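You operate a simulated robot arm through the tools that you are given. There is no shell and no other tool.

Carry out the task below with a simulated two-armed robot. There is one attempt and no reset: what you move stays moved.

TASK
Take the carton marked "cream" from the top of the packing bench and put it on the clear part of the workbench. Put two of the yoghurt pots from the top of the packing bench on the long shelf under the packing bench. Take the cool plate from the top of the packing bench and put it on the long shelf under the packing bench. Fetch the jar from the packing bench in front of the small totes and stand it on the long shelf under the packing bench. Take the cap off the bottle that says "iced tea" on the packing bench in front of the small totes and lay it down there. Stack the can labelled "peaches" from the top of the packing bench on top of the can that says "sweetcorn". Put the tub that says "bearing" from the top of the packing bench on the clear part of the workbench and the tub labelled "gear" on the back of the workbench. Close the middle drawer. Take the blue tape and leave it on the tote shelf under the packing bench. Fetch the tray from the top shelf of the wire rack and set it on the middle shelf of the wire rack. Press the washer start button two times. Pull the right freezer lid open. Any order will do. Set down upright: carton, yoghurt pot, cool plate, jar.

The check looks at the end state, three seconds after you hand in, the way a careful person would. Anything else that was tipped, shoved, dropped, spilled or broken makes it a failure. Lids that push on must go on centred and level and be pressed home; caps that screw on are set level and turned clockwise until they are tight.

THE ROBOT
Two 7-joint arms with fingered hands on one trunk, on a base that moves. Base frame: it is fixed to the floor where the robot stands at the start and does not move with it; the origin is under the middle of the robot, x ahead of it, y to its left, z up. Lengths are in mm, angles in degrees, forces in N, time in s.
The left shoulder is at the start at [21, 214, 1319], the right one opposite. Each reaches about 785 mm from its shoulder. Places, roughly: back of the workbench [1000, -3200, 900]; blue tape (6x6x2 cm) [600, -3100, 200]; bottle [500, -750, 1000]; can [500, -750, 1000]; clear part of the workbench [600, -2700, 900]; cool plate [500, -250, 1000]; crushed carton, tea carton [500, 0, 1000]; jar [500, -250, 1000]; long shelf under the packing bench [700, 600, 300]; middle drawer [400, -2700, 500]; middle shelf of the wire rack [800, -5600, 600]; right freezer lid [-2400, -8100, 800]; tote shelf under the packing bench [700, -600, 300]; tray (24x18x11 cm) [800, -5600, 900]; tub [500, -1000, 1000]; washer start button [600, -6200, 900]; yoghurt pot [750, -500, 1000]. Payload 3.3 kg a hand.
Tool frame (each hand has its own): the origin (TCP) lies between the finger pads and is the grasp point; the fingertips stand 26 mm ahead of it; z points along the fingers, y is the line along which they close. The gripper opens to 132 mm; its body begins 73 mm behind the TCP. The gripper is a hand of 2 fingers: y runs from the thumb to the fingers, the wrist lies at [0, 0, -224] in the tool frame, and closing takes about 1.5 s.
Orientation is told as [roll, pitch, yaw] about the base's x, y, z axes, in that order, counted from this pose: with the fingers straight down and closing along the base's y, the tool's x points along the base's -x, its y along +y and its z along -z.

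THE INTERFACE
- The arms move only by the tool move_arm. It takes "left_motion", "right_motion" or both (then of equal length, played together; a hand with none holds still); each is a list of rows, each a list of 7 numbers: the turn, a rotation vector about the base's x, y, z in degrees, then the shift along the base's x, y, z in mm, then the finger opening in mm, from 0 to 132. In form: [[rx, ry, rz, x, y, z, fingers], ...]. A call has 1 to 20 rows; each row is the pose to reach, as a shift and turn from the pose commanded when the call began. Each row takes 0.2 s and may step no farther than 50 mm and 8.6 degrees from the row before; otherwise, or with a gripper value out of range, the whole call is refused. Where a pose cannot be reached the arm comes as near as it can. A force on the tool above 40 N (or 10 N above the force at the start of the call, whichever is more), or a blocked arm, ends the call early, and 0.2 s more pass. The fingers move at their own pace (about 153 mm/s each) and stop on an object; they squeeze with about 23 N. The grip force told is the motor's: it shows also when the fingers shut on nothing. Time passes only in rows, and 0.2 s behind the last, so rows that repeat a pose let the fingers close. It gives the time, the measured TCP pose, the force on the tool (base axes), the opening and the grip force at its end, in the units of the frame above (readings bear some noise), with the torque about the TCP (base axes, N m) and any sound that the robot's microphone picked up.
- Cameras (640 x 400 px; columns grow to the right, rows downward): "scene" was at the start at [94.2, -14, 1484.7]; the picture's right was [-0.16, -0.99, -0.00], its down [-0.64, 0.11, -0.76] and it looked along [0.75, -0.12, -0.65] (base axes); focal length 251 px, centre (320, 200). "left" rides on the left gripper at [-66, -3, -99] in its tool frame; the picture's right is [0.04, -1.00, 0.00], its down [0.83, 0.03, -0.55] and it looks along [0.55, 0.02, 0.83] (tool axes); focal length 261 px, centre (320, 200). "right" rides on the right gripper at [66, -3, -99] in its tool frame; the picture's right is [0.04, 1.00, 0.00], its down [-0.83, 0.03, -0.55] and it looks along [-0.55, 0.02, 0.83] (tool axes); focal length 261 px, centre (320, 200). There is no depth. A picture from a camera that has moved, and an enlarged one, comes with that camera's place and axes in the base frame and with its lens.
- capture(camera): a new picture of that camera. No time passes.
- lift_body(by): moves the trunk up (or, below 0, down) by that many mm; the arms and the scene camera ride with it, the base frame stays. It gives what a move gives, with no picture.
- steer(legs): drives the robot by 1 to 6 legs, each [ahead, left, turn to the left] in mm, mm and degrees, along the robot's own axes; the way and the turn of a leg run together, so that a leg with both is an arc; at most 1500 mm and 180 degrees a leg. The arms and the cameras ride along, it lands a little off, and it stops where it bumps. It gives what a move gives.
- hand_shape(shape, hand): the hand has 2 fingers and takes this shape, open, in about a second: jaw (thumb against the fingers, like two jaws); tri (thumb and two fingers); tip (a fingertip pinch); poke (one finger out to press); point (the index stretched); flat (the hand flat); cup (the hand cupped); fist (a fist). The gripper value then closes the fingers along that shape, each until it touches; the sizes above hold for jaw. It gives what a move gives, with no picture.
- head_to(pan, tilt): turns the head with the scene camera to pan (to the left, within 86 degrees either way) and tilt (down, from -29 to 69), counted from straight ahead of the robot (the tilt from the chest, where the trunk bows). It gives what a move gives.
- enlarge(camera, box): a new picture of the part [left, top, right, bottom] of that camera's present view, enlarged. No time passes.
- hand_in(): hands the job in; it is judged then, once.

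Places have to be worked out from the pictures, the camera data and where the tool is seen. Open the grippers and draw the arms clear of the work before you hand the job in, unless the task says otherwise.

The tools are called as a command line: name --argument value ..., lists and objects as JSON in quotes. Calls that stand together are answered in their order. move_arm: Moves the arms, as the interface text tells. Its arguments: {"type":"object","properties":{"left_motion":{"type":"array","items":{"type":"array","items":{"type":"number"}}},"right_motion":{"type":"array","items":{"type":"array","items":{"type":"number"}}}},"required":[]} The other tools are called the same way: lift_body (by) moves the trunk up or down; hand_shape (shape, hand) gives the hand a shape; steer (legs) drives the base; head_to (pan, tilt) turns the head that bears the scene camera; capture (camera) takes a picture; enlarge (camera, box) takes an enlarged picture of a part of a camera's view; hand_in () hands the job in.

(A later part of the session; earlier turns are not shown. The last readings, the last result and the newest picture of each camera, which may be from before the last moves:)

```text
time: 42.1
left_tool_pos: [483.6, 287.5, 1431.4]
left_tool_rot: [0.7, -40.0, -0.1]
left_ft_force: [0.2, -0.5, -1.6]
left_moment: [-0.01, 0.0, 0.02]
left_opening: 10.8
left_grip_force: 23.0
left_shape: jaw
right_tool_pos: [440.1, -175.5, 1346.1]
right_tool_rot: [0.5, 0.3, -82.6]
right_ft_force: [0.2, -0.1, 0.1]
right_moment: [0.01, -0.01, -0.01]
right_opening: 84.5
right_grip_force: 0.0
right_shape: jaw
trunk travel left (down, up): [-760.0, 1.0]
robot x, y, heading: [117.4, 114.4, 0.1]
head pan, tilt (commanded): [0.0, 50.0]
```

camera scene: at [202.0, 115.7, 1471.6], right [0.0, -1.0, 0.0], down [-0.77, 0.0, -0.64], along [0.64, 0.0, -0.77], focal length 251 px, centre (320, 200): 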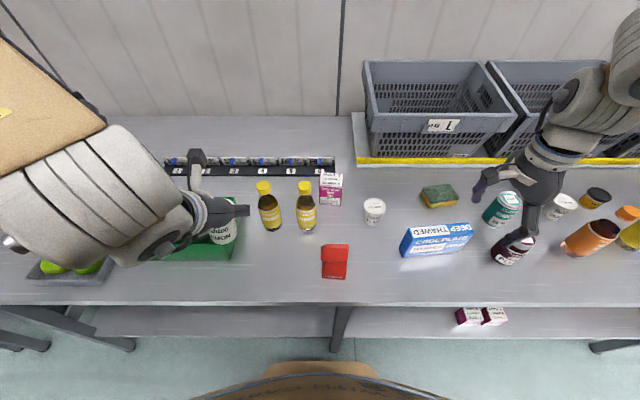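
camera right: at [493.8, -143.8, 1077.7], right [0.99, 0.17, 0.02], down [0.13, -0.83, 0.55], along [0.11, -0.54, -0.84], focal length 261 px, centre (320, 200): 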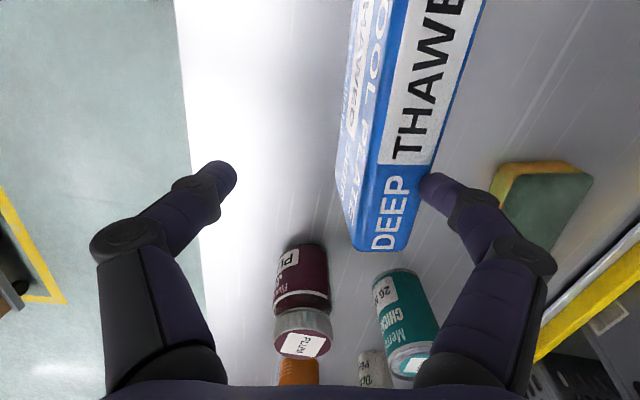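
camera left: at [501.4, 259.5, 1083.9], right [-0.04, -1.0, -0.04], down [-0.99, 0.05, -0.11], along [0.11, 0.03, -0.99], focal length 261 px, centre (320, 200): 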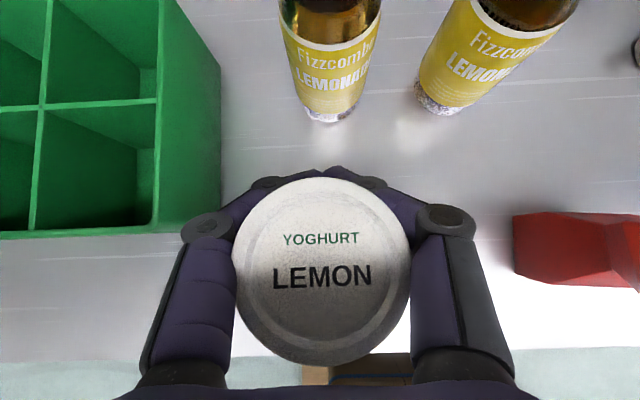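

Both reached. Now shift the base right 75 mm and ahead 22 mm, then lower the trunk by 300.

steer --legs '[[22, -75, 0]]'

lift_body --by -300

move_arm --right_motion '[[0, 0, 0, 20, 18, 0, 84], [0, 0, 0, 40, 36, 0, 84], [0, 0, 0, 60, 54, 0, 84], [0, 0, 0, 80, 75, 0, 84]]'

capture --camera "right"

```text
time: 43.2
left_tool_pos: [506.8, 210.7, 1431.9]
left_tool_rot: [0.9, -40.0, -0.2]
left_ft_force: [0.0, -0.3, -1.5]
left_moment: [0.03, -0.06, 0.0]
left_opening: 10.5
left_grip_force: 22.8
left_shape: jaw
right_tool_pos: [461.4, -250.2, 1345.9]
right_tool_rot: [0.7, 0.4, -82.8]
right_ft_force: [-0.4, 1.0, 0.4]
right_moment: [0.02, 0.04, -0.01]
right_opening: 84.2
right_grip_force: 0.0
right_shape: jaw
trunk travel left (down, up): [-760.0, 1.0]
robot x, y, heading: [135.5, 42.0, 0.1]
head pan, tilt (commanded): [0.0, 50.0]
```

```text
time: 46.2
left_tool_pos: [505.9, 212.6, 1131.9]
left_tool_rot: [0.6, -40.0, -0.2]
left_ft_force: [-0.2, -0.1, -1.3]
left_moment: [0.01, -0.04, 0.02]
left_opening: 10.7
left_grip_force: 23.0
left_shape: jaw
right_tool_pos: [461.9, -249.6, 1045.6]
right_tool_rot: [0.6, 0.4, -82.7]
right_ft_force: [0.0, -0.1, -0.4]
right_moment: [-0.02, 0.02, 0.02]
right_opening: 84.2
right_grip_force: 0.0
right_shape: jaw
trunk travel left (down, up): [-460.0, 301.0]
robot x, y, heading: [138.6, 38.5, -0.0]
head pan, tilt (commanded): [0.0, 50.0]
```

```text
time: 47.2
left_tool_pos: [505.0, 211.7, 1131.3]
left_tool_rot: [0.6, -40.0, -0.2]
left_ft_force: [0.0, 0.5, -2.3]
left_moment: [-0.02, -0.03, -0.01]
left_opening: 11.0
left_grip_force: 23.2
left_shape: jaw
right_tool_pos: [507.4, -209.8, 1043.2]
right_tool_rot: [0.8, 0.4, -82.8]
right_ft_force: [0.3, 0.2, 0.6]
right_moment: [0.0, 0.01, 0.02]
right_opening: 84.3
right_grip_force: 0.1
right_shape: jaw
right hand out of reach, approached as far as the arm can: row 3, 4
trunk travel left (down, up): [-460.0, 301.0]
robot x, y, heading: [137.9, 40.2, 0.2]
head pan, tilt (commanded): [0.0, 50.0]
```

```text
taken
camera right: at [496.4, -146.3, 1143.0], right [0.99, 0.17, 0.01], down [0.13, -0.83, 0.55], along [0.1, -0.54, -0.84], focal length 261 px, centre (320, 200)
```

right: 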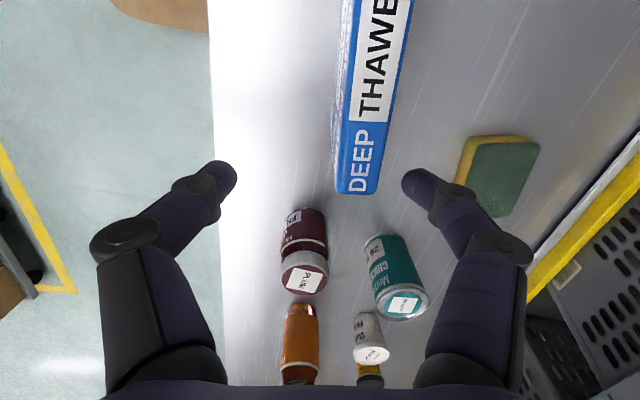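

The limit depends on how far outward the hand is, so I shift the base left by 130 mm to have the plate further to the right of the right shoulder and test again (all above the objects).

steer --legs '[[0, 130, 0]]'

move_arm --right_motion '[[0, 0, 0, 5, -25, 0, 84], [0, 0, 0, 10, -50, 0, 84], [0, 0, 0, 17, -75, 0, 84], [0, 0, 0, 25, -95, 0, 84], [0, 0, 0, 37, -95, 0, 84]]'

```text
time: 48.5
left_tool_pos: [505.2, 348.0, 1130.4]
left_tool_rot: [0.6, -39.9, 0.0]
left_ft_force: [-0.8, 1.1, -1.1]
left_moment: [-0.02, -0.02, -0.02]
left_opening: 11.0
left_grip_force: 22.7
left_shape: jaw
right_tool_pos: [507.9, -75.7, 1044.6]
right_tool_rot: [0.9, 0.4, -82.5]
right_ft_force: [-0.2, 0.6, -0.3]
right_moment: [0.0, 0.01, 0.02]
right_opening: 84.6
right_grip_force: 0.0
right_shape: jaw
trunk travel left (down, up): [-460.0, 301.0]
robot x, y, heading: [136.7, 170.7, 0.1]
head pan, tilt (commanded): [0.0, 50.0]
```

```text
time: 49.7
left_tool_pos: [506.0, 345.3, 1131.6]
left_tool_rot: [0.7, -40.1, 0.0]
left_ft_force: [0.2, 0.1, -0.6]
left_moment: [0.01, -0.03, 0.01]
left_opening: 10.6
left_grip_force: 22.8
left_shape: jaw
right_tool_pos: [544.4, -173.9, 1043.2]
right_tool_rot: [0.9, 0.4, -82.5]
right_ft_force: [-0.7, -0.5, -0.6]
right_moment: [-0.02, 0.01, 0.02]
right_opening: 84.4
right_grip_force: 0.1
right_shape: jaw
trunk travel left (down, up): [-460.0, 301.0]
robot x, y, heading: [138.4, 172.1, 0.2]
head pan, tilt (commanded): [0.0, 50.0]
```

That pose is reached exactly. I descend in two stages, first to just above the plate.

move_arm --right_motion '[[0, 0, 0, 0, -1, -30, 84], [0, 0, 0, 0, -1, -60, 84]]'

capture --camera "right"

```text
time: 50.3
left_tool_pos: [504.5, 345.3, 1130.6]
left_tool_rot: [0.8, -40.0, 0.0]
left_ft_force: [-0.5, -0.7, -2.4]
left_moment: [0.0, -0.05, -0.01]
left_opening: 10.6
left_grip_force: 22.6
left_shape: jaw
right_tool_pos: [544.7, -172.5, 983.6]
right_tool_rot: [0.9, 0.4, -82.6]
right_ft_force: [0.3, -0.4, 0.3]
right_moment: [-0.01, 0.03, 0.0]
right_opening: 84.4
right_grip_force: 0.2
right_shape: jaw
trunk travel left (down, up): [-460.0, 301.0]
robot x, y, heading: [139.2, 174.4, 0.5]
head pan, tilt (commanded): [0.0, 50.0]
```

```text
taken
camera right: at [532.3, -110.3, 1082.3], right [0.99, 0.17, 0.02], down [0.13, -0.83, 0.55], along [0.11, -0.54, -0.84], focal length 261 px, centre (320, 200)
```

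right: 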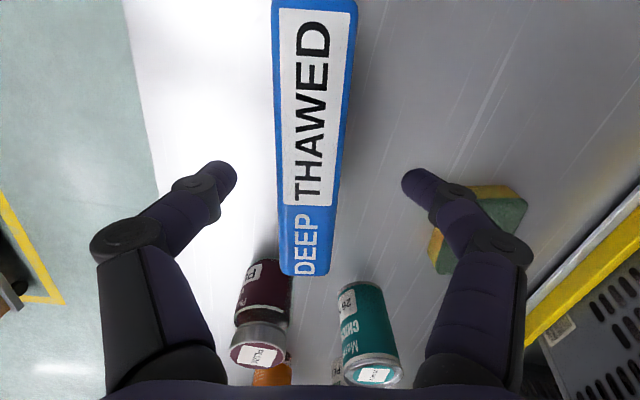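

The plate is centred between the fingers within ~4 mm. I descend 75 mm and close on it.

move_arm --right_motion '[[0, 0, 0, -3, -1, -25, 84], [0, 0, 0, -4, -2, -50, 84], [0, 0, 0, -4, -3, -74, 84]]'

capture --camera "right"

```text
time: 51.1
left_tool_pos: [506.4, 344.8, 1131.1]
left_tool_rot: [0.7, -40.0, 0.0]
left_ft_force: [-0.7, 0.3, -0.9]
left_moment: [-0.02, 0.01, 0.02]
left_opening: 11.1
left_grip_force: 23.2
left_shape: jaw
right_tool_pos: [539.6, -176.5, 911.2]
right_tool_rot: [1.0, 0.5, -82.5]
right_ft_force: [-0.4, -0.7, 0.3]
right_moment: [-0.02, -0.02, 0.01]
right_opening: 84.3
right_grip_force: 0.0
right_shape: jaw
trunk travel left (down, up): [-460.0, 301.0]
robot x, y, heading: [137.6, 168.0, 0.2]
head pan, tilt (commanded): [0.0, 50.0]
```

```text
taken
camera right: at [528.0, -112.7, 1009.3], right [0.99, 0.17, 0.02], down [0.13, -0.83, 0.55], along [0.11, -0.54, -0.84], focal length 261 px, centre (320, 200)
```

right: 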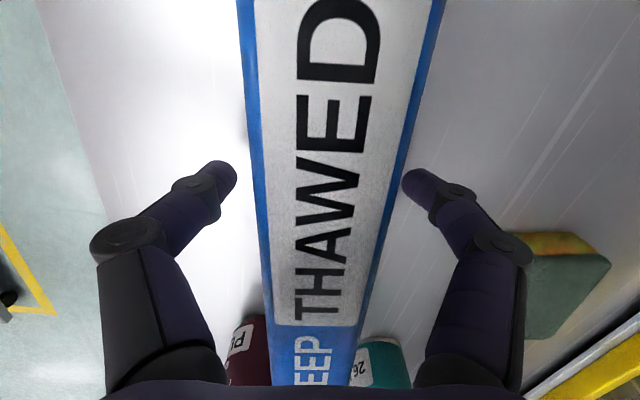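

The fingers straddle the plate evenly. Closing and lifting.

move_arm --right_motion '[[0, 0, 0, 0, 0, 0, 50], [0, 0, 0, 0, 0, 0, 20], [0, 0, 0, 0, 0, 0, 20], [0, 0, 0, 0, 0, 0, 20], [0, 0, 0, 0, 0, 0, 20], [0, 0, 0, 0, 0, 10, 20], [0, 0, 0, 0, 0, 30, 20], [0, 0, 0, 0, 0, 60, 20], [0, 0, 0, -15, 0, 90, 20], [0, 0, 0, -30, 0, 120, 20]]'

capture --camera "right"

capture --camera "scene"

```text
time: 53.3
left_tool_pos: [505.2, 345.8, 1131.5]
left_tool_rot: [0.7, -40.0, -0.1]
left_ft_force: [-1.3, -0.2, -1.8]
left_moment: [0.02, -0.04, 0.01]
left_opening: 10.7
left_grip_force: 23.1
left_shape: jaw
right_tool_pos: [510.0, -175.9, 1031.2]
right_tool_rot: [0.9, 0.4, -82.6]
right_ft_force: [-0.2, -0.4, -4.4]
right_moment: [-0.01, -0.04, 0.0]
right_opening: 28.2
right_grip_force: 23.4
right_shape: jaw
trunk travel left (down, up): [-460.0, 301.0]
robot x, y, heading: [134.4, 170.6, 0.2]
head pan, tilt (commanded): [0.0, 50.0]
```

```text
taken
camera right: at [498.0, -112.9, 1130.1], right [0.99, 0.17, 0.02], down [0.13, -0.83, 0.55], along [0.11, -0.54, -0.84], focal length 261 px, centre (320, 200)
```

right: 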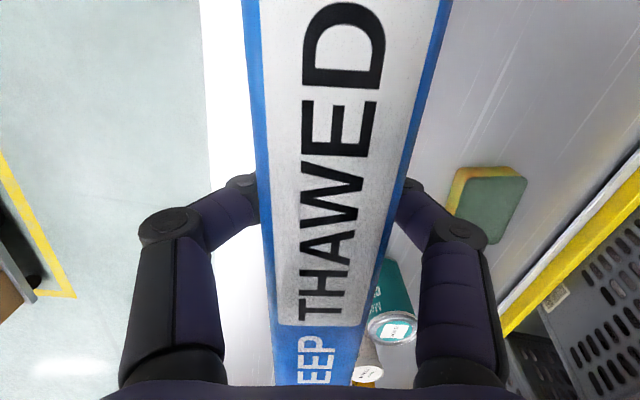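

```text
taken
camera scene: at [232.3, 172.4, 1331.3], right [0.0, -1.0, 0.0], down [-0.77, 0.0, -0.64], along [0.64, 0.0, -0.77], focal length 251 px, centre (320, 200)
```

scene: 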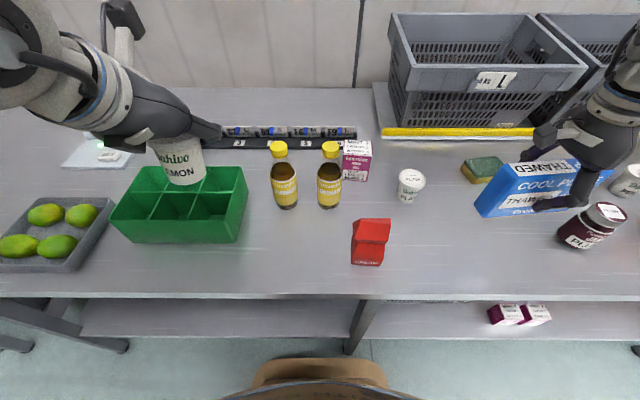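

The plate is lifted securely (about 4.4 N). Now I back away from the bench, go left to in front of the long shelf, and then lower the trunk.

steer --legs '[[-340, 0, 0], [0, 430, 0]]'

lift_body --by -400

head_to --pan 0 --tilt 30

capture --camera "scene"

```text
time: 57.7
left_tool_pos: [158.3, 770.9, 1131.1]
left_tool_rot: [0.7, -40.0, 0.3]
left_ft_force: [-0.7, 0.5, -1.5]
left_moment: [-0.01, -0.03, 0.0]
left_opening: 10.9
left_grip_force: 23.3
left_shape: jaw
right_tool_pos: [168.1, 251.1, 1030.1]
right_tool_rot: [0.9, 0.4, -82.2]
right_ft_force: [-1.1, 0.4, -4.6]
right_moment: [0.01, -0.02, 0.03]
right_opening: 28.0
right_grip_force: 23.1
right_shape: jaw
trunk travel left (down, up): [-460.0, 301.0]
robot x, y, heading: [-206.9, 597.9, 0.9]
head pan, tilt (commanded): [0.0, 50.0]
```

```text
time: 61.5
left_tool_pos: [176.7, 771.4, 689.1]
left_tool_rot: [0.7, -32.3, 0.4]
left_ft_force: [0.3, -0.4, -1.7]
left_moment: [-0.02, -0.02, 0.0]
left_opening: 10.3
left_grip_force: 23.3
left_shape: jaw
right_tool_pos: [167.7, 250.7, 630.9]
right_tool_rot: [0.9, 0.5, -82.1]
right_ft_force: [0.1, 1.2, -4.1]
right_moment: [0.02, -0.03, 0.01]
right_opening: 28.2
right_grip_force: 23.5
right_shape: jaw
trunk travel left (down, up): [-60.0, 701.0]
robot x, y, heading: [-206.6, 596.8, 0.5]
head pan, tilt (commanded): [0.0, 50.0]
```

```text
time: 62.4
left_tool_pos: [176.1, 771.5, 688.5]
left_tool_rot: [0.7, -32.3, 0.4]
left_ft_force: [-0.1, -0.3, -1.0]
left_moment: [0.0, -0.07, 0.01]
left_opening: 10.6
left_grip_force: 23.1
left_shape: jaw
right_tool_pos: [167.9, 250.5, 629.9]
right_tool_rot: [0.8, 0.5, -82.1]
right_ft_force: [-0.2, 0.4, -4.5]
right_moment: [0.01, 0.06, 0.01]
right_opening: 28.2
right_grip_force: 23.0
right_shape: jaw
trunk travel left (down, up): [-60.0, 701.0]
robot x, y, heading: [-206.0, 595.2, 0.5]
head pan, tilt (commanded): [0.0, 30.0]
```

```text
taken
camera scene: at [0.4, 597.8, 951.0], right [0.01, -1.0, 0.0], down [-0.5, -0.01, -0.87], along [0.87, 0.01, -0.5], focal length 251 px, centre (320, 200)
```

scene: 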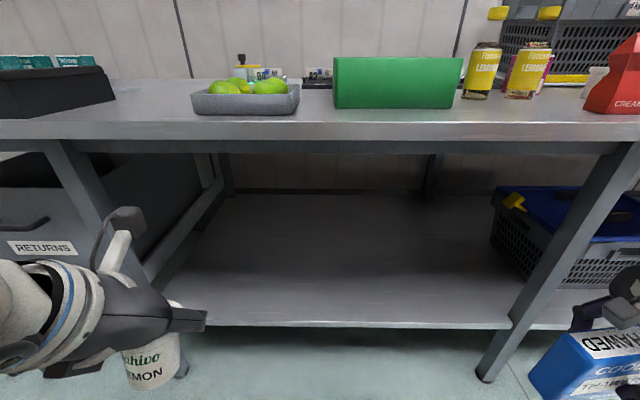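

The shelf front edge computes to x≈433 at z≈300, bench legs at y≈34 and y≈1090. I lower the last 60 mm and test lowering both hands to placing height here in free space.

lift_body --by -60

move_arm --left_motion '[[0, 0, 0, 0, 0, -40, 20], [0, 0, 0, 0, 0, -80, 20], [0, 0, 0, 0, 0, -120, 20], [0, 0, 0, 0, 0, -160, 20], [0, 0, 0, 0, 0, -200, 20], [0, 0, 0, 0, 0, -225, 20]]' --right_motion '[[0, 0, 0, 0, 0, -30, 20], [0, 0, 0, 0, 0, -60, 20], [0, 0, 0, 0, 0, -90, 20], [0, 0, 0, 0, 0, -120, 20], [0, 0, 0, 0, 0, -140, 20], [0, 0, 0, 0, 0, -160, 20]]'

capture --camera "scene"

```text
time: 63.4
left_tool_pos: [184.1, 770.8, 606.1]
left_tool_rot: [0.5, -27.6, 0.7]
left_ft_force: [-0.1, 0.7, -1.9]
left_moment: [0.0, -0.05, 0.0]
left_opening: 10.6
left_grip_force: 23.0
left_shape: jaw
right_tool_pos: [166.8, 248.7, 571.4]
right_tool_rot: [0.7, 0.5, -82.1]
right_ft_force: [-0.7, 0.7, -4.4]
right_moment: [0.05, -0.02, -0.04]
right_opening: 28.2
right_grip_force: 22.8
right_shape: jaw
trunk travel left (down, up): [0.0, 761.0]
robot x, y, heading: [-205.8, 595.3, 0.8]
head pan, tilt (commanded): [0.0, 30.0]
```

```text
time: 64.8
left_tool_pos: [184.0, 770.4, 376.0]
left_tool_rot: [0.6, -27.6, 0.7]
left_ft_force: [0.1, 0.1, -0.9]
left_moment: [-0.03, -0.02, 0.01]
left_opening: 10.0
left_grip_force: 23.1
left_shape: jaw
left hand out of reach, approached as far as the arm can: row 1, 2, 3, 4
right_tool_pos: [167.8, 248.6, 410.5]
right_tool_rot: [1.0, 0.5, -82.1]
right_ft_force: [0.3, 0.8, -4.5]
right_moment: [-0.01, -0.05, -0.01]
right_opening: 28.1
right_grip_force: 23.1
right_shape: jaw
trunk travel left (down, up): [0.0, 761.0]
robot x, y, heading: [-207.0, 595.0, 0.5]
head pan, tilt (commanded): [0.0, 30.0]
```

```text
taken
camera scene: at [25.7, 598.1, 886.6], right [0.01, -1.0, 0.0], down [-0.5, -0.01, -0.87], along [0.87, 0.01, -0.5], focal length 251 px, centre (320, 200)
```

scene: 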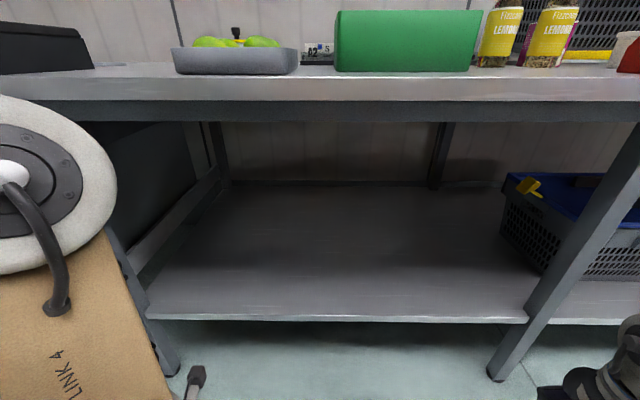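

Both heights are reachable, but the left elbow stands high and forward, so I must check the elbows against the bench edge before inserting. I look at the right arm.

head_to --pan -55 --tilt 25

capture --camera "scene"

head_to --pan 55 --tilt 25

capture --camera "scene"

```text
time: 66.0
left_tool_pos: [184.4, 770.2, 378.0]
left_tool_rot: [0.6, -27.6, 0.7]
left_ft_force: [0.1, 0.4, -2.4]
left_moment: [-0.01, -0.05, 0.04]
left_opening: 10.2
left_grip_force: 23.6
left_shape: jaw
right_tool_pos: [167.4, 250.1, 411.2]
right_tool_rot: [0.8, 0.5, -82.1]
right_ft_force: [0.5, -0.4, -4.4]
right_moment: [0.01, 0.03, -0.05]
right_opening: 28.1
right_grip_force: 22.8
right_shape: jaw
trunk travel left (down, up): [0.0, 761.0]
robot x, y, heading: [-207.1, 596.8, 0.8]
head pan, tilt (commanded): [-55.0, 25.0]
```

```text
taken
camera scene: at [-10.8, 522.2, 894.5], right [-0.81, -0.58, 0.0], down [-0.25, 0.34, -0.91], along [0.53, -0.74, -0.42], focal length 251 px, centre (320, 200)
```

scene: 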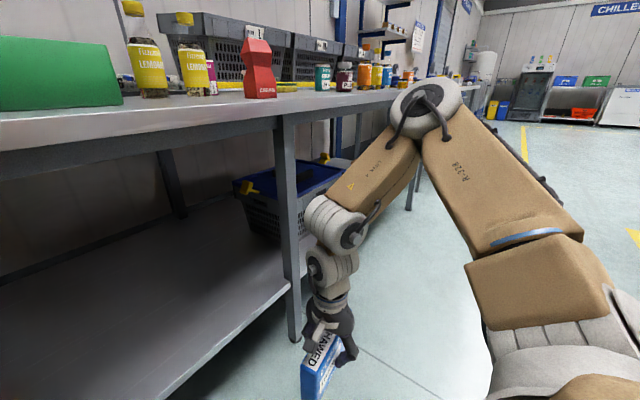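

```text
time: 67.9
left_tool_pos: [185.8, 770.0, 376.7]
left_tool_rot: [0.6, -27.7, 0.7]
left_ft_force: [-0.8, 0.4, -0.7]
left_moment: [-0.01, -0.03, 0.01]
left_opening: 10.2
left_grip_force: 22.7
left_shape: jaw
right_tool_pos: [167.3, 249.1, 410.4]
right_tool_rot: [0.7, 0.4, -82.0]
right_ft_force: [-0.1, 0.3, -4.5]
right_moment: [0.0, 0.03, -0.03]
right_opening: 28.1
right_grip_force: 23.0
right_shape: jaw
trunk travel left (down, up): [0.0, 761.0]
robot x, y, heading: [-209.0, 597.4, 0.8]
head pan, tilt (commanded): [55.0, 25.0]
```

```text
taken
camera scene: at [-12.6, 673.1, 894.6], right [0.83, -0.56, 0.0], down [-0.24, -0.35, -0.91], along [0.51, 0.75, -0.42], focal length 251 px, centre (320, 200)
```

scene: 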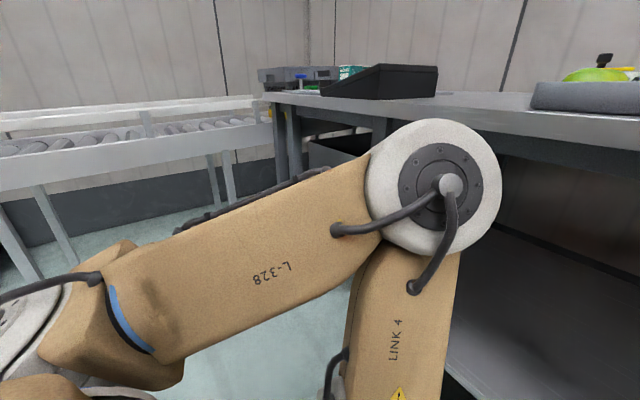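

Both elbows stand high (z≈835–867) just behind the bench edge line, so hands must go in with the arm stretched and the hand pitched. I restore the left hand's pitch to −40° and stretch it forward while still clear of the bench, then look at its elbow again.

move_arm --left_motion '[[0, -3.1, 0, 20, 0, 10, 20], [0, -6.2, 0, 45, 0, 20, 20], [0, -9.3, 0, 70, 0, 30, 20], [0, -12.4, 0, 95, 0, 40, 20], [0, -12.4, 0, 115, 0, 40, 20]]'

capture --camera "scene"

```text
time: 69.1
left_tool_pos: [300.7, 770.9, 420.0]
left_tool_rot: [0.6, -40.0, 0.7]
left_ft_force: [0.1, 0.4, -1.7]
left_moment: [-0.02, -0.04, -0.01]
left_opening: 10.4
left_grip_force: 22.9
left_shape: jaw
right_tool_pos: [166.5, 249.7, 409.2]
right_tool_rot: [0.7, 0.6, -82.1]
right_ft_force: [-0.2, 0.6, -4.4]
right_moment: [0.03, 0.0, 0.03]
right_opening: 28.1
right_grip_force: 22.8
right_shape: jaw
trunk travel left (down, up): [0.0, 761.0]
robot x, y, heading: [-210.9, 594.5, 0.7]
head pan, tilt (commanded): [55.0, 25.0]
```

```text
taken
camera scene: at [-12.7, 673.1, 894.6], right [0.83, -0.56, 0.0], down [-0.24, -0.35, -0.91], along [0.51, 0.75, -0.42], focal length 251 px, centre (320, 200)
```

scene: 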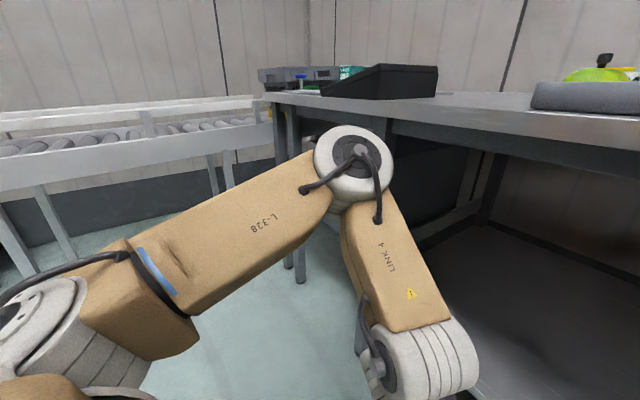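

The elbow moved back and outward relative to the hand; I stretch a further 70 mm and lower to placing height to see the final posture.

move_arm --left_motion '[[0, 0, 0, 20, 0, -20, 20], [0, 0, 0, 40, 0, -40, 20], [0, 0, 0, 60, 0, -60, 20], [0, 0, 0, 75, 0, -70, 20]]'

capture --camera "scene"

```text
time: 70.1
left_tool_pos: [374.6, 773.2, 350.0]
left_tool_rot: [0.3, -40.0, 0.7]
left_ft_force: [0.1, -1.1, -0.5]
left_moment: [0.03, -0.06, -0.01]
left_opening: 9.9
left_grip_force: 22.8
left_shape: jaw
right_tool_pos: [167.8, 248.5, 409.7]
right_tool_rot: [0.8, 0.5, -82.1]
right_ft_force: [-0.1, 0.0, -4.3]
right_moment: [0.0, -0.02, 0.0]
right_opening: 28.5
right_grip_force: 23.3
right_shape: jaw
trunk travel left (down, up): [0.0, 761.0]
robot x, y, heading: [-203.0, 596.7, 0.8]
head pan, tilt (commanded): [55.0, 25.0]
```

```text
taken
camera scene: at [-12.6, 673.1, 894.6], right [0.83, -0.56, 0.0], down [-0.24, -0.35, -0.91], along [0.51, 0.75, -0.42], focal length 251 px, centre (320, 200)
```

scene: 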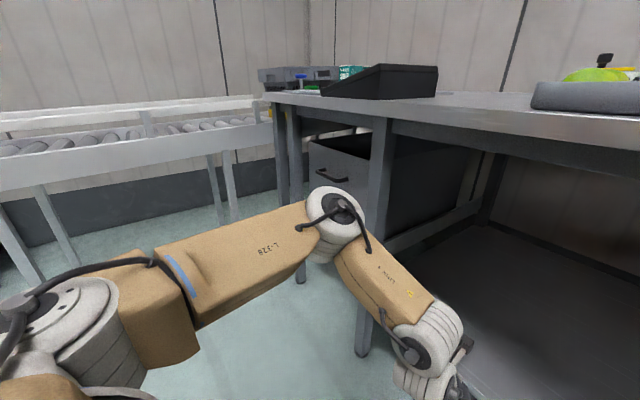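

Now the elbow sits at about z 741, below the bench underside. I raise the pot 50 mm, drive 155 mm forward so it comes over the shelf, and check with the cameras.

move_arm --left_motion '[[0, 0, 0, 0, 0, 25, 20], [0, 0, 0, 0, 0, 50, 20]]'

steer --legs '[[155, 0, -0.7]]'

capture --camera "left"

capture --camera "scene"

```text
time: 70.7
left_tool_pos: [373.3, 771.9, 399.7]
left_tool_rot: [0.3, -40.0, 0.7]
left_ft_force: [0.4, -0.4, -2.0]
left_moment: [-0.01, -0.02, 0.01]
left_opening: 9.7
left_grip_force: 23.0
left_shape: jaw
right_tool_pos: [168.3, 248.8, 410.8]
right_tool_rot: [0.9, 0.5, -82.1]
right_ft_force: [0.7, -0.3, -4.9]
right_moment: [0.0, 0.0, -0.01]
right_opening: 28.3
right_grip_force: 22.7
right_shape: jaw
trunk travel left (down, up): [0.0, 761.0]
robot x, y, heading: [-206.0, 596.5, 0.7]
head pan, tilt (commanded): [55.0, 25.0]
```

```text
time: 72.1
left_tool_pos: [535.3, 765.4, 398.2]
left_tool_rot: [0.4, -40.0, 0.0]
left_ft_force: [-0.6, 0.5, -1.4]
left_moment: [0.03, -0.03, -0.02]
left_opening: 10.1
left_grip_force: 23.1
left_shape: jaw
right_tool_pos: [320.7, 244.6, 410.4]
right_tool_rot: [0.8, 0.4, -82.9]
right_ft_force: [0.3, -0.4, -4.4]
right_moment: [0.01, -0.01, 0.01]
right_opening: 28.2
right_grip_force: 23.4
right_shape: jaw
trunk travel left (down, up): [0.0, 761.0]
robot x, y, heading: [-53.1, 592.0, -0.2]
head pan, tilt (commanded): [55.0, 25.0]
```

```text
taken
camera left: at [522.3, 761.9, 518.2], right [-0.03, -1.0, -0.03], down [-0.99, 0.03, -0.11], along [0.11, 0.03, -0.99], focal length 261 px, centre (320, 200)
```

left: 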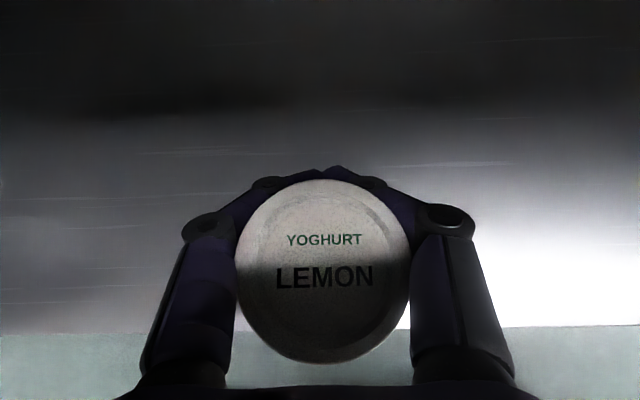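

```text
taken
camera scene: at [146.8, 670.9, 894.6], right [0.82, -0.58, 0.0], down [-0.24, -0.35, -0.91], along [0.52, 0.74, -0.42], focal length 251 px, centre (320, 200)
```

scene: 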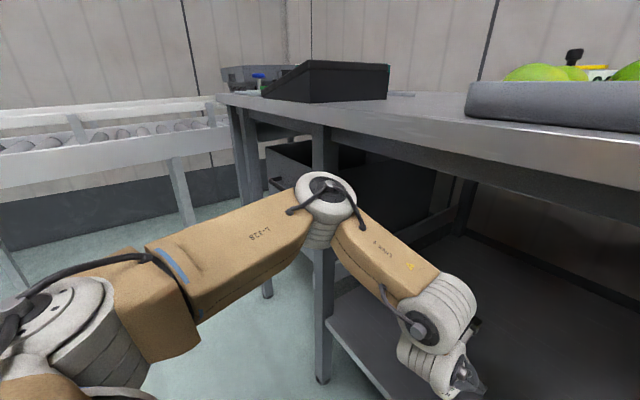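

The pot hangs about 65 mm inside the shelf's front edge. I lower toward contact in small steps.

move_arm --left_motion '[[0, 0, 0, 0, 0, -25, 20], [0, 0, 0, 0, 0, -45, 20], [0, 0, 0, 0, 0, -55, 20], [0, 0, 0, 0, 0, -55, 20]]'

move_arm --left_motion '[[0, 0, 0, 0, 0, -4, 20], [0, 0, 0, 0, 0, -8, 20], [0, 0, 0, 0, 0, -8, 20]]'

```text
time: 73.1
left_tool_pos: [536.0, 765.1, 343.3]
left_tool_rot: [0.5, -39.9, -0.1]
left_ft_force: [1.0, -0.8, -1.3]
left_moment: [-0.01, -0.02, -0.01]
left_opening: 9.9
left_grip_force: 22.7
left_shape: jaw
right_tool_pos: [320.5, 244.1, 409.5]
right_tool_rot: [0.8, 0.5, -83.1]
right_ft_force: [0.5, 0.4, -5.7]
right_moment: [0.05, 0.01, 0.02]
right_opening: 28.2
right_grip_force: 22.6
right_shape: jaw
trunk travel left (down, up): [0.0, 761.0]
robot x, y, heading: [-51.2, 596.0, -0.1]
head pan, tilt (commanded): [55.0, 25.0]
```

```text
time: 73.9
left_tool_pos: [535.7, 765.5, 337.0]
left_tool_rot: [0.4, -40.1, -0.1]
left_ft_force: [-0.6, 0.9, 7.1]
left_moment: [-0.1, 0.17, -0.05]
left_opening: 10.0
left_grip_force: 22.8
left_shape: jaw
right_tool_pos: [319.7, 245.4, 409.6]
right_tool_rot: [0.8, 0.5, -83.1]
right_ft_force: [-1.0, 0.4, -4.8]
right_moment: [0.05, -0.01, -0.02]
right_opening: 28.4
right_grip_force: 23.2
right_shape: jaw
trunk travel left (down, up): [0.0, 761.0]
robot x, y, heading: [-49.9, 598.1, -0.6]
head pan, tilt (commanded): [55.0, 25.0]
```

Contact at TCP z≈337 with about 7 N. I open the fingers and back away along the finger axis.

move_arm --left_motion '[[0, 0, 0, 0, 0, 1, 30], [0, 0, 0, 0, 0, 1, 50], [0, 0, 0, 0, 0, 1, 70], [0, 0, 0, 0, 0, 1, 84], [0, 0, 0, 0, 0, 1, 84], [0, 0, 0, -20, 0, 22, 84], [0, 0, 0, -45, 0, 50, 84], [0, 0, 0, -70, 0, 80, 84], [0, 0, 0, -95, 0, 110, 84]]'

capture --camera "left"

```text
time: 75.9
left_tool_pos: [439.8, 766.8, 447.9]
left_tool_rot: [0.5, -40.0, -0.2]
left_ft_force: [0.8, -0.2, 0.1]
left_moment: [-0.01, -0.01, 0.04]
left_opening: 83.9
left_grip_force: 0.1
left_shape: jaw
right_tool_pos: [320.6, 242.6, 411.6]
right_tool_rot: [0.8, 0.4, -83.0]
right_ft_force: [-0.2, 0.4, -4.0]
right_moment: [-0.03, -0.05, 0.0]
right_opening: 28.2
right_grip_force: 23.3
right_shape: jaw
trunk travel left (down, up): [0.0, 761.0]
robot x, y, heading: [-49.0, 597.6, -0.2]
head pan, tilt (commanded): [55.0, 25.0]
```

```text
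taken
camera left: at [427.1, 763.6, 566.6], right [-0.03, -1.0, -0.03], down [-0.99, 0.03, -0.11], along [0.11, 0.03, -0.99], focal length 261 px, centre (320, 200)
```

left: 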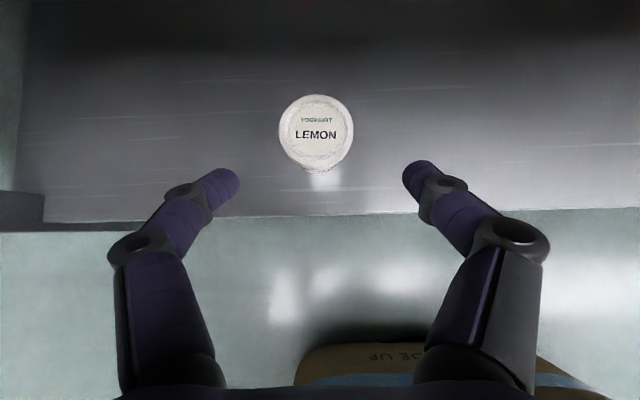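

The lemon pot stands upright on the shelf. For the plate in the vertical right hand I test in free space how far it stretches at placing height and where its elbow goes.

move_arm --right_motion '[[0, 0, 0, 10, -10, -20, 20], [0, 0, 0, 20, -20, -40, 20], [0, 0, 0, 30, -30, -55, 20], [0, 0, 0, 45, -40, -55, 20]]'

head_to --pan -55 --tilt 25

capture --camera "scene"

```text
time: 76.9
left_tool_pos: [440.9, 766.6, 446.9]
left_tool_rot: [0.3, -40.1, -0.2]
left_ft_force: [-0.2, 0.3, 0.2]
left_moment: [0.01, -0.01, 0.01]
left_opening: 83.5
left_grip_force: 0.0
left_shape: jaw
right_tool_pos: [367.2, 204.3, 354.1]
right_tool_rot: [0.8, 0.5, -83.0]
right_ft_force: [-0.5, -0.6, -4.4]
right_moment: [0.03, 0.0, 0.01]
right_opening: 28.1
right_grip_force: 23.0
right_shape: jaw
trunk travel left (down, up): [0.0, 761.0]
robot x, y, heading: [-48.7, 593.4, -0.4]
head pan, tilt (commanded): [55.0, 25.0]
```

```text
time: 78.8
left_tool_pos: [440.5, 766.4, 446.6]
left_tool_rot: [0.5, -40.0, -0.1]
left_ft_force: [0.3, 0.0, 1.0]
left_moment: [-0.01, 0.0, 0.02]
left_opening: 83.5
left_grip_force: 0.1
left_shape: jaw
right_tool_pos: [365.5, 203.3, 354.4]
right_tool_rot: [0.7, 0.5, -83.0]
right_ft_force: [-0.4, -0.6, -4.6]
right_moment: [0.02, -0.01, -0.02]
right_opening: 28.2
right_grip_force: 22.3
right_shape: jaw
trunk travel left (down, up): [0.0, 761.0]
robot x, y, heading: [-50.1, 598.4, -0.3]
head pan, tilt (commanded): [-55.0, 25.0]
```

```text
taken
camera scene: at [146.4, 519.9, 894.5], right [-0.82, -0.57, 0.0], down [-0.24, 0.35, -0.91], along [0.52, -0.74, -0.42], focal length 251 px, centre (320, 200)
```

scene: 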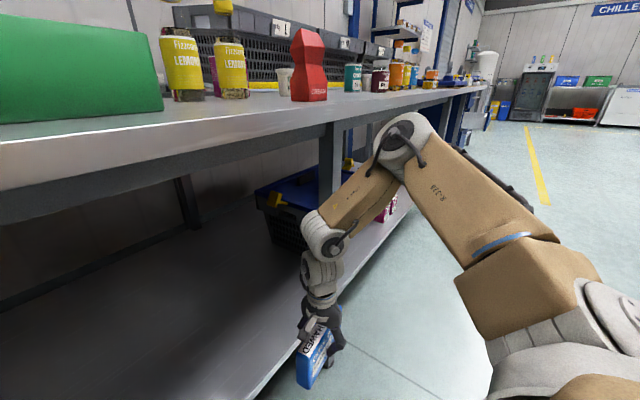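

That is reached with margin; I stretch another 45 mm and check the elbow again.

move_arm --right_motion '[[0, 0, 0, 15, -5, 0, 20], [0, 0, 0, 30, -10, 0, 20], [0, 0, 0, 45, -15, 0, 20], [0, 0, 0, 55, -15, 0, 20]]'

capture --camera "scene"

```text
time: 79.8
left_tool_pos: [440.4, 765.9, 447.4]
left_tool_rot: [0.4, -40.0, -0.1]
left_ft_force: [-0.1, -0.2, 0.9]
left_moment: [-0.01, -0.02, 0.0]
left_opening: 83.7
left_grip_force: 0.0
left_shape: jaw
right_tool_pos: [419.1, 190.4, 354.7]
right_tool_rot: [0.5, 0.5, -83.0]
right_ft_force: [-6.1, 1.4, -4.1]
right_moment: [0.02, 0.31, -0.37]
right_opening: 28.2
right_grip_force: 23.4
right_shape: jaw
trunk travel left (down, up): [0.0, 761.0]
robot x, y, heading: [-51.8, 595.7, -0.3]
head pan, tilt (commanded): [-55.0, 25.0]
```

```text
taken
camera scene: at [146.2, 519.9, 894.5], right [-0.82, -0.57, 0.0], down [-0.24, 0.35, -0.91], along [0.52, -0.74, -0.42], focal length 251 px, centre (320, 200)
```

scene: 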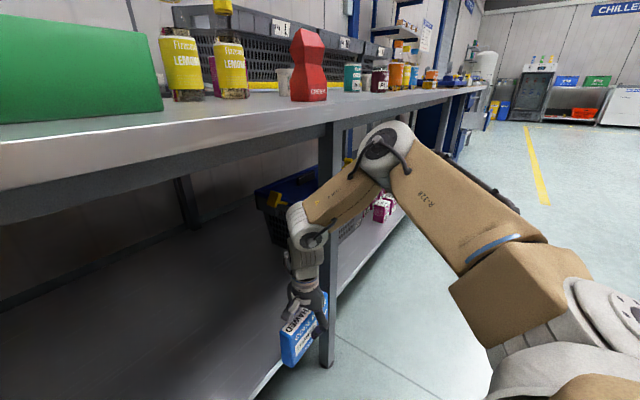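

A 6 N touch in x shows the plate's face met the shelf edge at x≈440. I back the right hand off and up, and also pull the left hand back and up before driving further.

move_arm --left_motion '[[0, 0, 0, -15, 0, 15, 84], [0, 0, 0, -30, 0, 35, 84], [0, 0, 0, -45, 0, 50, 84]]' --right_motion '[[0, 0, 0, -18, 0, 2, 20], [0, 0, 0, -25, 0, 25, 20], [0, 0, 0, -25, 0, 48, 20]]'

capture --camera "right"

```text
time: 80.6
left_tool_pos: [398.9, 762.2, 494.3]
left_tool_rot: [0.5, -39.9, -0.2]
left_ft_force: [-0.7, 0.3, -0.4]
left_moment: [-0.01, 0.0, 0.0]
left_opening: 83.6
left_grip_force: 0.0
left_shape: jaw
left hand out of reach, approached as far as the arm can: row 3
right_tool_pos: [393.9, 189.0, 403.5]
right_tool_rot: [0.8, 0.6, -83.0]
right_ft_force: [-0.7, 0.7, -5.0]
right_moment: [0.02, 0.0, 0.01]
right_opening: 27.9
right_grip_force: 23.5
right_shape: jaw
trunk travel left (down, up): [0.0, 761.0]
robot x, y, heading: [-48.8, 597.8, -0.0]
head pan, tilt (commanded): [-55.0, 25.0]
```

```text
taken
camera right: at [383.4, 252.8, 502.4], right [0.99, 0.16, 0.01], down [0.13, -0.83, 0.55], along [0.1, -0.54, -0.84], focal length 261 px, centre (320, 200)
```

right: 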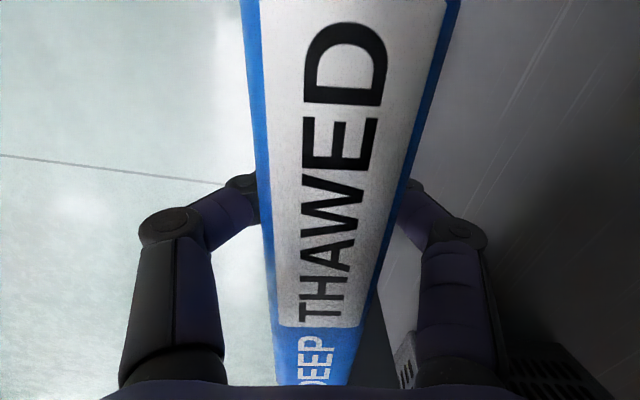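

The plate is unmoved in the grip. I drive 65 mm ahead and stretch the hand the remaining distance over the shelf.

steer --legs '[[65, 0, 0]]'

move_arm --right_motion '[[0, 0, 0, 12, 0, 0, 20], [0, 0, 0, 24, 0, 0, 20], [0, 0, 0, 24, 0, 0, 20]]'

capture --camera "scene"

capture --camera "right"

```text
time: 81.7
left_tool_pos: [460.1, 762.8, 505.1]
left_tool_rot: [0.4, -41.4, 0.0]
left_ft_force: [-0.2, 0.3, 0.1]
left_moment: [-0.04, 0.01, -0.03]
left_opening: 83.6
left_grip_force: 0.0
left_shape: jaw
right_tool_pos: [455.1, 190.7, 407.0]
right_tool_rot: [1.2, 0.5, -82.7]
right_ft_force: [0.7, 0.2, -4.3]
right_moment: [0.01, 0.02, 0.01]
right_opening: 28.1
right_grip_force: 22.7
right_shape: jaw
trunk travel left (down, up): [0.0, 761.0]
robot x, y, heading: [8.3, 597.7, -0.2]
head pan, tilt (commanded): [-55.0, 25.0]
stopped in leg 1: the robot was blocked; the commanded pose is now the measured one
```

```text
time: 82.5
left_tool_pos: [460.0, 762.9, 505.1]
left_tool_rot: [0.4, -41.5, -0.1]
left_ft_force: [-0.5, 1.4, 0.0]
left_moment: [-0.01, 0.0, 0.05]
left_opening: 84.0
left_grip_force: 0.1
left_shape: jaw
right_tool_pos: [478.6, 190.9, 407.3]
right_tool_rot: [1.4, 0.4, -82.8]
right_ft_force: [0.5, 0.6, -5.1]
right_moment: [0.0, 0.01, -0.01]
right_opening: 28.0
right_grip_force: 23.0
right_shape: jaw
trunk travel left (down, up): [0.0, 761.0]
robot x, y, heading: [13.2, 597.9, -0.1]
head pan, tilt (commanded): [-55.0, 25.0]
```

```text
taken
camera scene: at [200.4, 519.8, 896.6], right [-0.82, -0.57, -0.01], down [-0.23, 0.35, -0.91], along [0.52, -0.74, -0.42], focal length 251 px, centre (320, 200)
```

scene: 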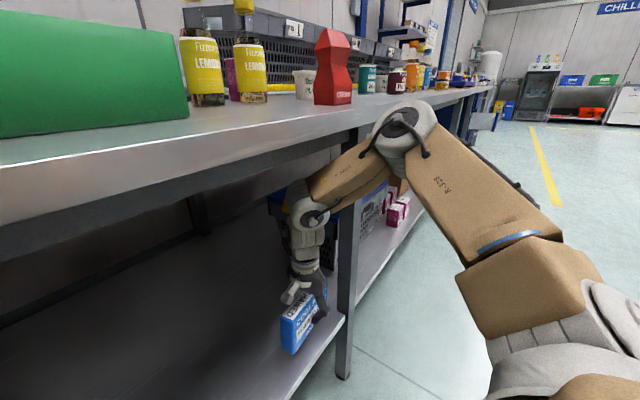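

```text
taken
camera right: at [467.0, 253.9, 506.7], right [0.99, 0.17, 0.02], down [0.13, -0.83, 0.55], along [0.11, -0.54, -0.84], focal length 261 px, centre (320, 200)
```

right: 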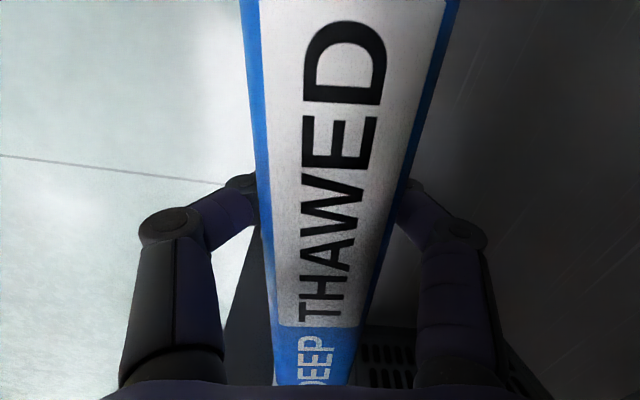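

The drive was stopped at x≈10, and the left hand got tilted, so its high elbow probably touched the bench edge. I back off 30 mm and stretch the left arm forward (over the pot, well above it) so that elbow drops.

steer --legs '[[-30, 0, 0]]'

move_arm --left_motion '[[0, 0, 0, 20, 0, -15, 84], [0, 0, 0, 45, 0, -30, 84], [0, 0, 0, 70, 0, -40, 84], [0, 0, 0, 95, 0, -50, 84]]'

head_to --pan 50 --tilt 25

capture --camera "scene"

```text
time: 83.4
left_tool_pos: [434.1, 762.2, 496.8]
left_tool_rot: [0.4, -40.5, -0.1]
left_ft_force: [-0.4, 0.5, 0.0]
left_moment: [0.02, 0.02, 0.03]
left_opening: 83.6
left_grip_force: 0.1
left_shape: jaw
right_tool_pos: [453.4, 190.9, 402.6]
right_tool_rot: [0.8, 0.5, -82.8]
right_ft_force: [0.5, 0.4, -4.3]
right_moment: [0.02, 0.01, -0.01]
right_opening: 28.0
right_grip_force: 22.9
right_shape: jaw
trunk travel left (down, up): [0.0, 761.0]
robot x, y, heading: [-17.3, 593.5, 0.0]
head pan, tilt (commanded): [-55.0, 25.0]
```

```text
time: 84.4
left_tool_pos: [529.8, 765.2, 447.1]
left_tool_rot: [0.4, -40.5, 0.1]
left_ft_force: [-0.4, -0.5, 0.1]
left_moment: [0.05, -0.01, 0.02]
left_opening: 83.6
left_grip_force: 0.0
left_shape: jaw
right_tool_pos: [452.7, 189.7, 401.4]
right_tool_rot: [0.7, 0.5, -82.8]
right_ft_force: [-1.3, 0.2, -3.4]
right_moment: [0.02, -0.05, -0.02]
right_opening: 28.3
right_grip_force: 22.8
right_shape: jaw
trunk travel left (down, up): [0.0, 761.0]
robot x, y, heading: [-14.3, 598.1, 0.0]
head pan, tilt (commanded): [-55.0, 25.0]
```

```text
time: 86.2
left_tool_pos: [527.5, 764.5, 447.8]
left_tool_rot: [0.4, -40.6, 0.0]
left_ft_force: [-0.5, 0.6, 0.1]
left_moment: [-0.03, -0.01, -0.01]
left_opening: 83.6
left_grip_force: 0.1
left_shape: jaw
right_tool_pos: [453.0, 191.0, 402.8]
right_tool_rot: [0.8, 0.5, -82.8]
right_ft_force: [0.0, 0.5, -4.6]
right_moment: [0.0, 0.01, -0.01]
right_opening: 28.1
right_grip_force: 22.6
right_shape: jaw
trunk travel left (down, up): [0.0, 761.0]
robot x, y, heading: [-16.1, 594.9, 0.2]
head pan, tilt (commanded): [50.0, 25.0]
```

```text
taken
camera scene: at [185.2, 666.5, 894.6], right [0.77, -0.64, 0.0], down [-0.27, -0.32, -0.91], along [0.58, 0.69, -0.42], focal length 251 px, centre (320, 200)
```

scene: 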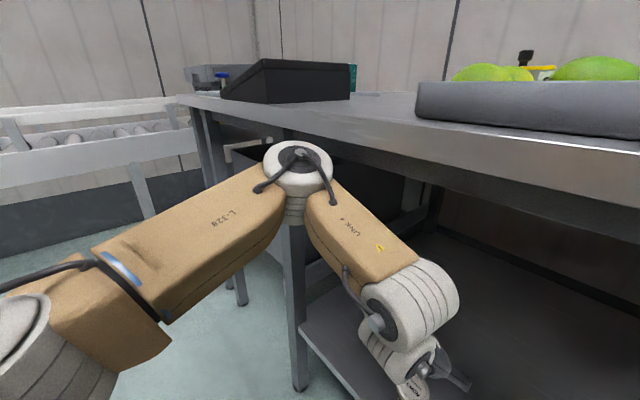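

The left elbow is now clear below the bench edge. I drive 24 mm ahead and then lower the plate toward the shelf.

steer --legs '[[24, 0, 0]]'

move_arm --right_motion '[[0, 0, 0, 0, 0, -20, 20], [0, 0, 0, 0, 0, -36, 20], [0, 0, 0, 0, 0, -42, 20], [0, 0, 0, 0, 0, -42, 20]]'

```text
time: 87.0
left_tool_pos: [552.0, 764.0, 449.0]
left_tool_rot: [0.3, -40.6, 0.1]
left_ft_force: [0.6, -0.2, 0.6]
left_moment: [0.01, -0.02, 0.01]
left_opening: 83.6
left_grip_force: 0.0
left_shape: jaw
right_tool_pos: [476.4, 191.6, 403.2]
right_tool_rot: [0.8, 0.4, -82.7]
right_ft_force: [-0.6, 0.2, -4.3]
right_moment: [0.01, 0.03, 0.01]
right_opening: 27.9
right_grip_force: 23.4
right_shape: jaw
trunk travel left (down, up): [0.0, 761.0]
robot x, y, heading: [6.6, 593.5, -0.0]
head pan, tilt (commanded): [50.0, 25.0]
```

```text
time: 88.0
left_tool_pos: [552.3, 763.2, 449.8]
left_tool_rot: [0.4, -40.6, 0.0]
left_ft_force: [-0.5, -1.1, 0.0]
left_moment: [-0.02, 0.02, 0.0]
left_opening: 83.8
left_grip_force: 0.2
left_shape: jaw
right_tool_pos: [476.6, 191.7, 361.4]
right_tool_rot: [0.7, 0.5, -82.7]
right_ft_force: [-0.4, -0.1, -3.6]
right_moment: [0.0, 0.02, -0.03]
right_opening: 28.3
right_grip_force: 23.1
right_shape: jaw
trunk travel left (down, up): [0.0, 761.0]
robot x, y, heading: [7.0, 595.8, -0.1]
head pan, tilt (commanded): [50.0, 25.0]
```

move_arm --right_motion '[[0, 0, 0, 6, 0, 0, 20], [0, 0, 0, 12, 0, -4, 20], [0, 0, 0, 12, 0, -8, 20], [0, 0, 0, 12, 0, -10, 20], [0, 0, 0, 12, 0, -10, 20]]'

```text
time: 89.2
left_tool_pos: [551.8, 763.2, 449.0]
left_tool_rot: [0.5, -40.6, 0.0]
left_ft_force: [0.1, -0.3, 0.6]
left_moment: [0.04, 0.01, -0.01]
left_opening: 83.8
left_grip_force: 0.1
left_shape: jaw
right_tool_pos: [487.9, 192.4, 350.9]
right_tool_rot: [0.8, 0.5, -82.6]
right_ft_force: [-1.0, 0.0, -4.8]
right_moment: [0.0, -0.01, 0.03]
right_opening: 28.3
right_grip_force: 23.4
right_shape: jaw
trunk travel left (down, up): [0.0, 761.0]
robot x, y, heading: [5.8, 596.9, -0.2]
head pan, tilt (commanded): [50.0, 25.0]
```

No contact yet at z 351; I lower on in 3 mm steps, watching the force.

move_arm --right_motion '[[0, 0, 0, 0, 0, -2, 20], [0, 0, 0, 0, 0, -4, 20], [0, 0, 0, 0, 0, -4, 20]]'

move_arm --right_motion '[[0, 0, 0, 0, 0, -2, 20], [0, 0, 0, 0, 0, -3, 20], [0, 0, 0, 0, 0, -3, 20]]'

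```text
time: 90.0
left_tool_pos: [551.4, 764.7, 450.0]
left_tool_rot: [0.3, -40.6, 0.0]
left_ft_force: [-0.6, 0.0, 0.0]
left_moment: [-0.03, 0.01, 0.04]
left_opening: 83.6
left_grip_force: 0.1
left_shape: jaw
right_tool_pos: [489.3, 191.3, 348.6]
right_tool_rot: [1.0, 0.4, -82.7]
right_ft_force: [-3.5, 1.6, 16.3]
right_moment: [-0.02, 0.2, -0.01]
right_opening: 29.5
right_grip_force: 23.0
right_shape: jaw
trunk travel left (down, up): [0.0, 761.0]
robot x, y, heading: [6.7, 593.8, -0.1]
head pan, tilt (commanded): [50.0, 25.0]
```

```text
time: 90.8
left_tool_pos: [551.9, 765.3, 451.2]
left_tool_rot: [0.1, -40.7, 0.1]
left_ft_force: [0.6, -1.1, 0.0]
left_moment: [0.0, -0.02, 0.01]
left_opening: 83.6
left_grip_force: 0.0
left_shape: jaw
right_tool_pos: [489.2, 191.2, 347.3]
right_tool_rot: [1.0, 0.3, -82.7]
right_ft_force: [-3.9, -1.1, 33.3]
right_moment: [-0.07, 0.17, -0.03]
right_opening: 32.4
right_grip_force: 23.1
right_shape: jaw
trunk travel left (down, up): [0.0, 761.0]
robot x, y, heading: [5.7, 596.4, 0.3]
head pan, tilt (commanded): [50.0, 25.0]
```

The plate stands on the shelf (33 N now, too firm). I ease up 4 mm, open and lift straight off.

move_arm --right_motion '[[0, 0, 0, 0, 0, 3, 20], [0, 0, 0, 0, 0, 5, 40], [0, 0, 0, 0, 0, 5, 60], [0, 0, 0, 0, 0, 5, 80], [0, 0, 0, 0, 0, 5, 84], [0, 0, 0, 0, 0, 30, 84], [0, 0, 0, 0, 0, 65, 84], [0, 0, 0, 0, 0, 95, 84]]'

capture --camera "right"

```text
time: 92.6
left_tool_pos: [552.0, 763.9, 448.7]
left_tool_rot: [0.5, -40.7, 0.0]
left_ft_force: [0.2, -0.4, -0.1]
left_moment: [-0.01, 0.01, 0.01]
left_opening: 83.4
left_grip_force: 0.1
left_shape: jaw
right_tool_pos: [489.5, 189.2, 438.6]
right_tool_rot: [0.7, 0.6, -82.7]
right_ft_force: [-0.1, 0.0, -0.3]
right_moment: [0.0, 0.02, 0.02]
right_opening: 83.8
right_grip_force: 0.1
right_shape: jaw
trunk travel left (down, up): [0.0, 761.0]
robot x, y, heading: [4.1, 597.3, 0.2]
head pan, tilt (commanded): [50.0, 25.0]
```

```text
taken
camera right: at [477.9, 253.9, 538.7], right [0.99, 0.17, 0.01], down [0.13, -0.83, 0.55], along [0.1, -0.54, -0.84], focal length 261 px, centre (320, 200)
```

right: 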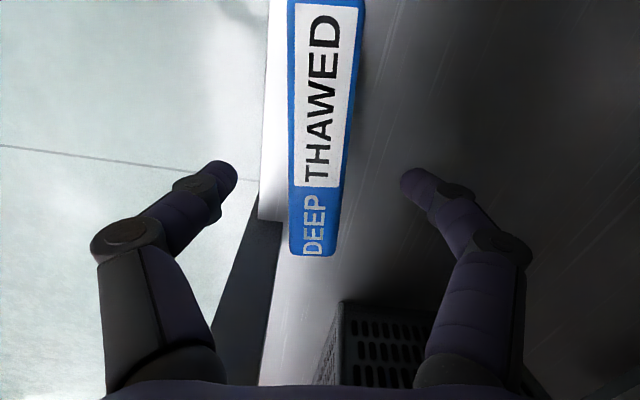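

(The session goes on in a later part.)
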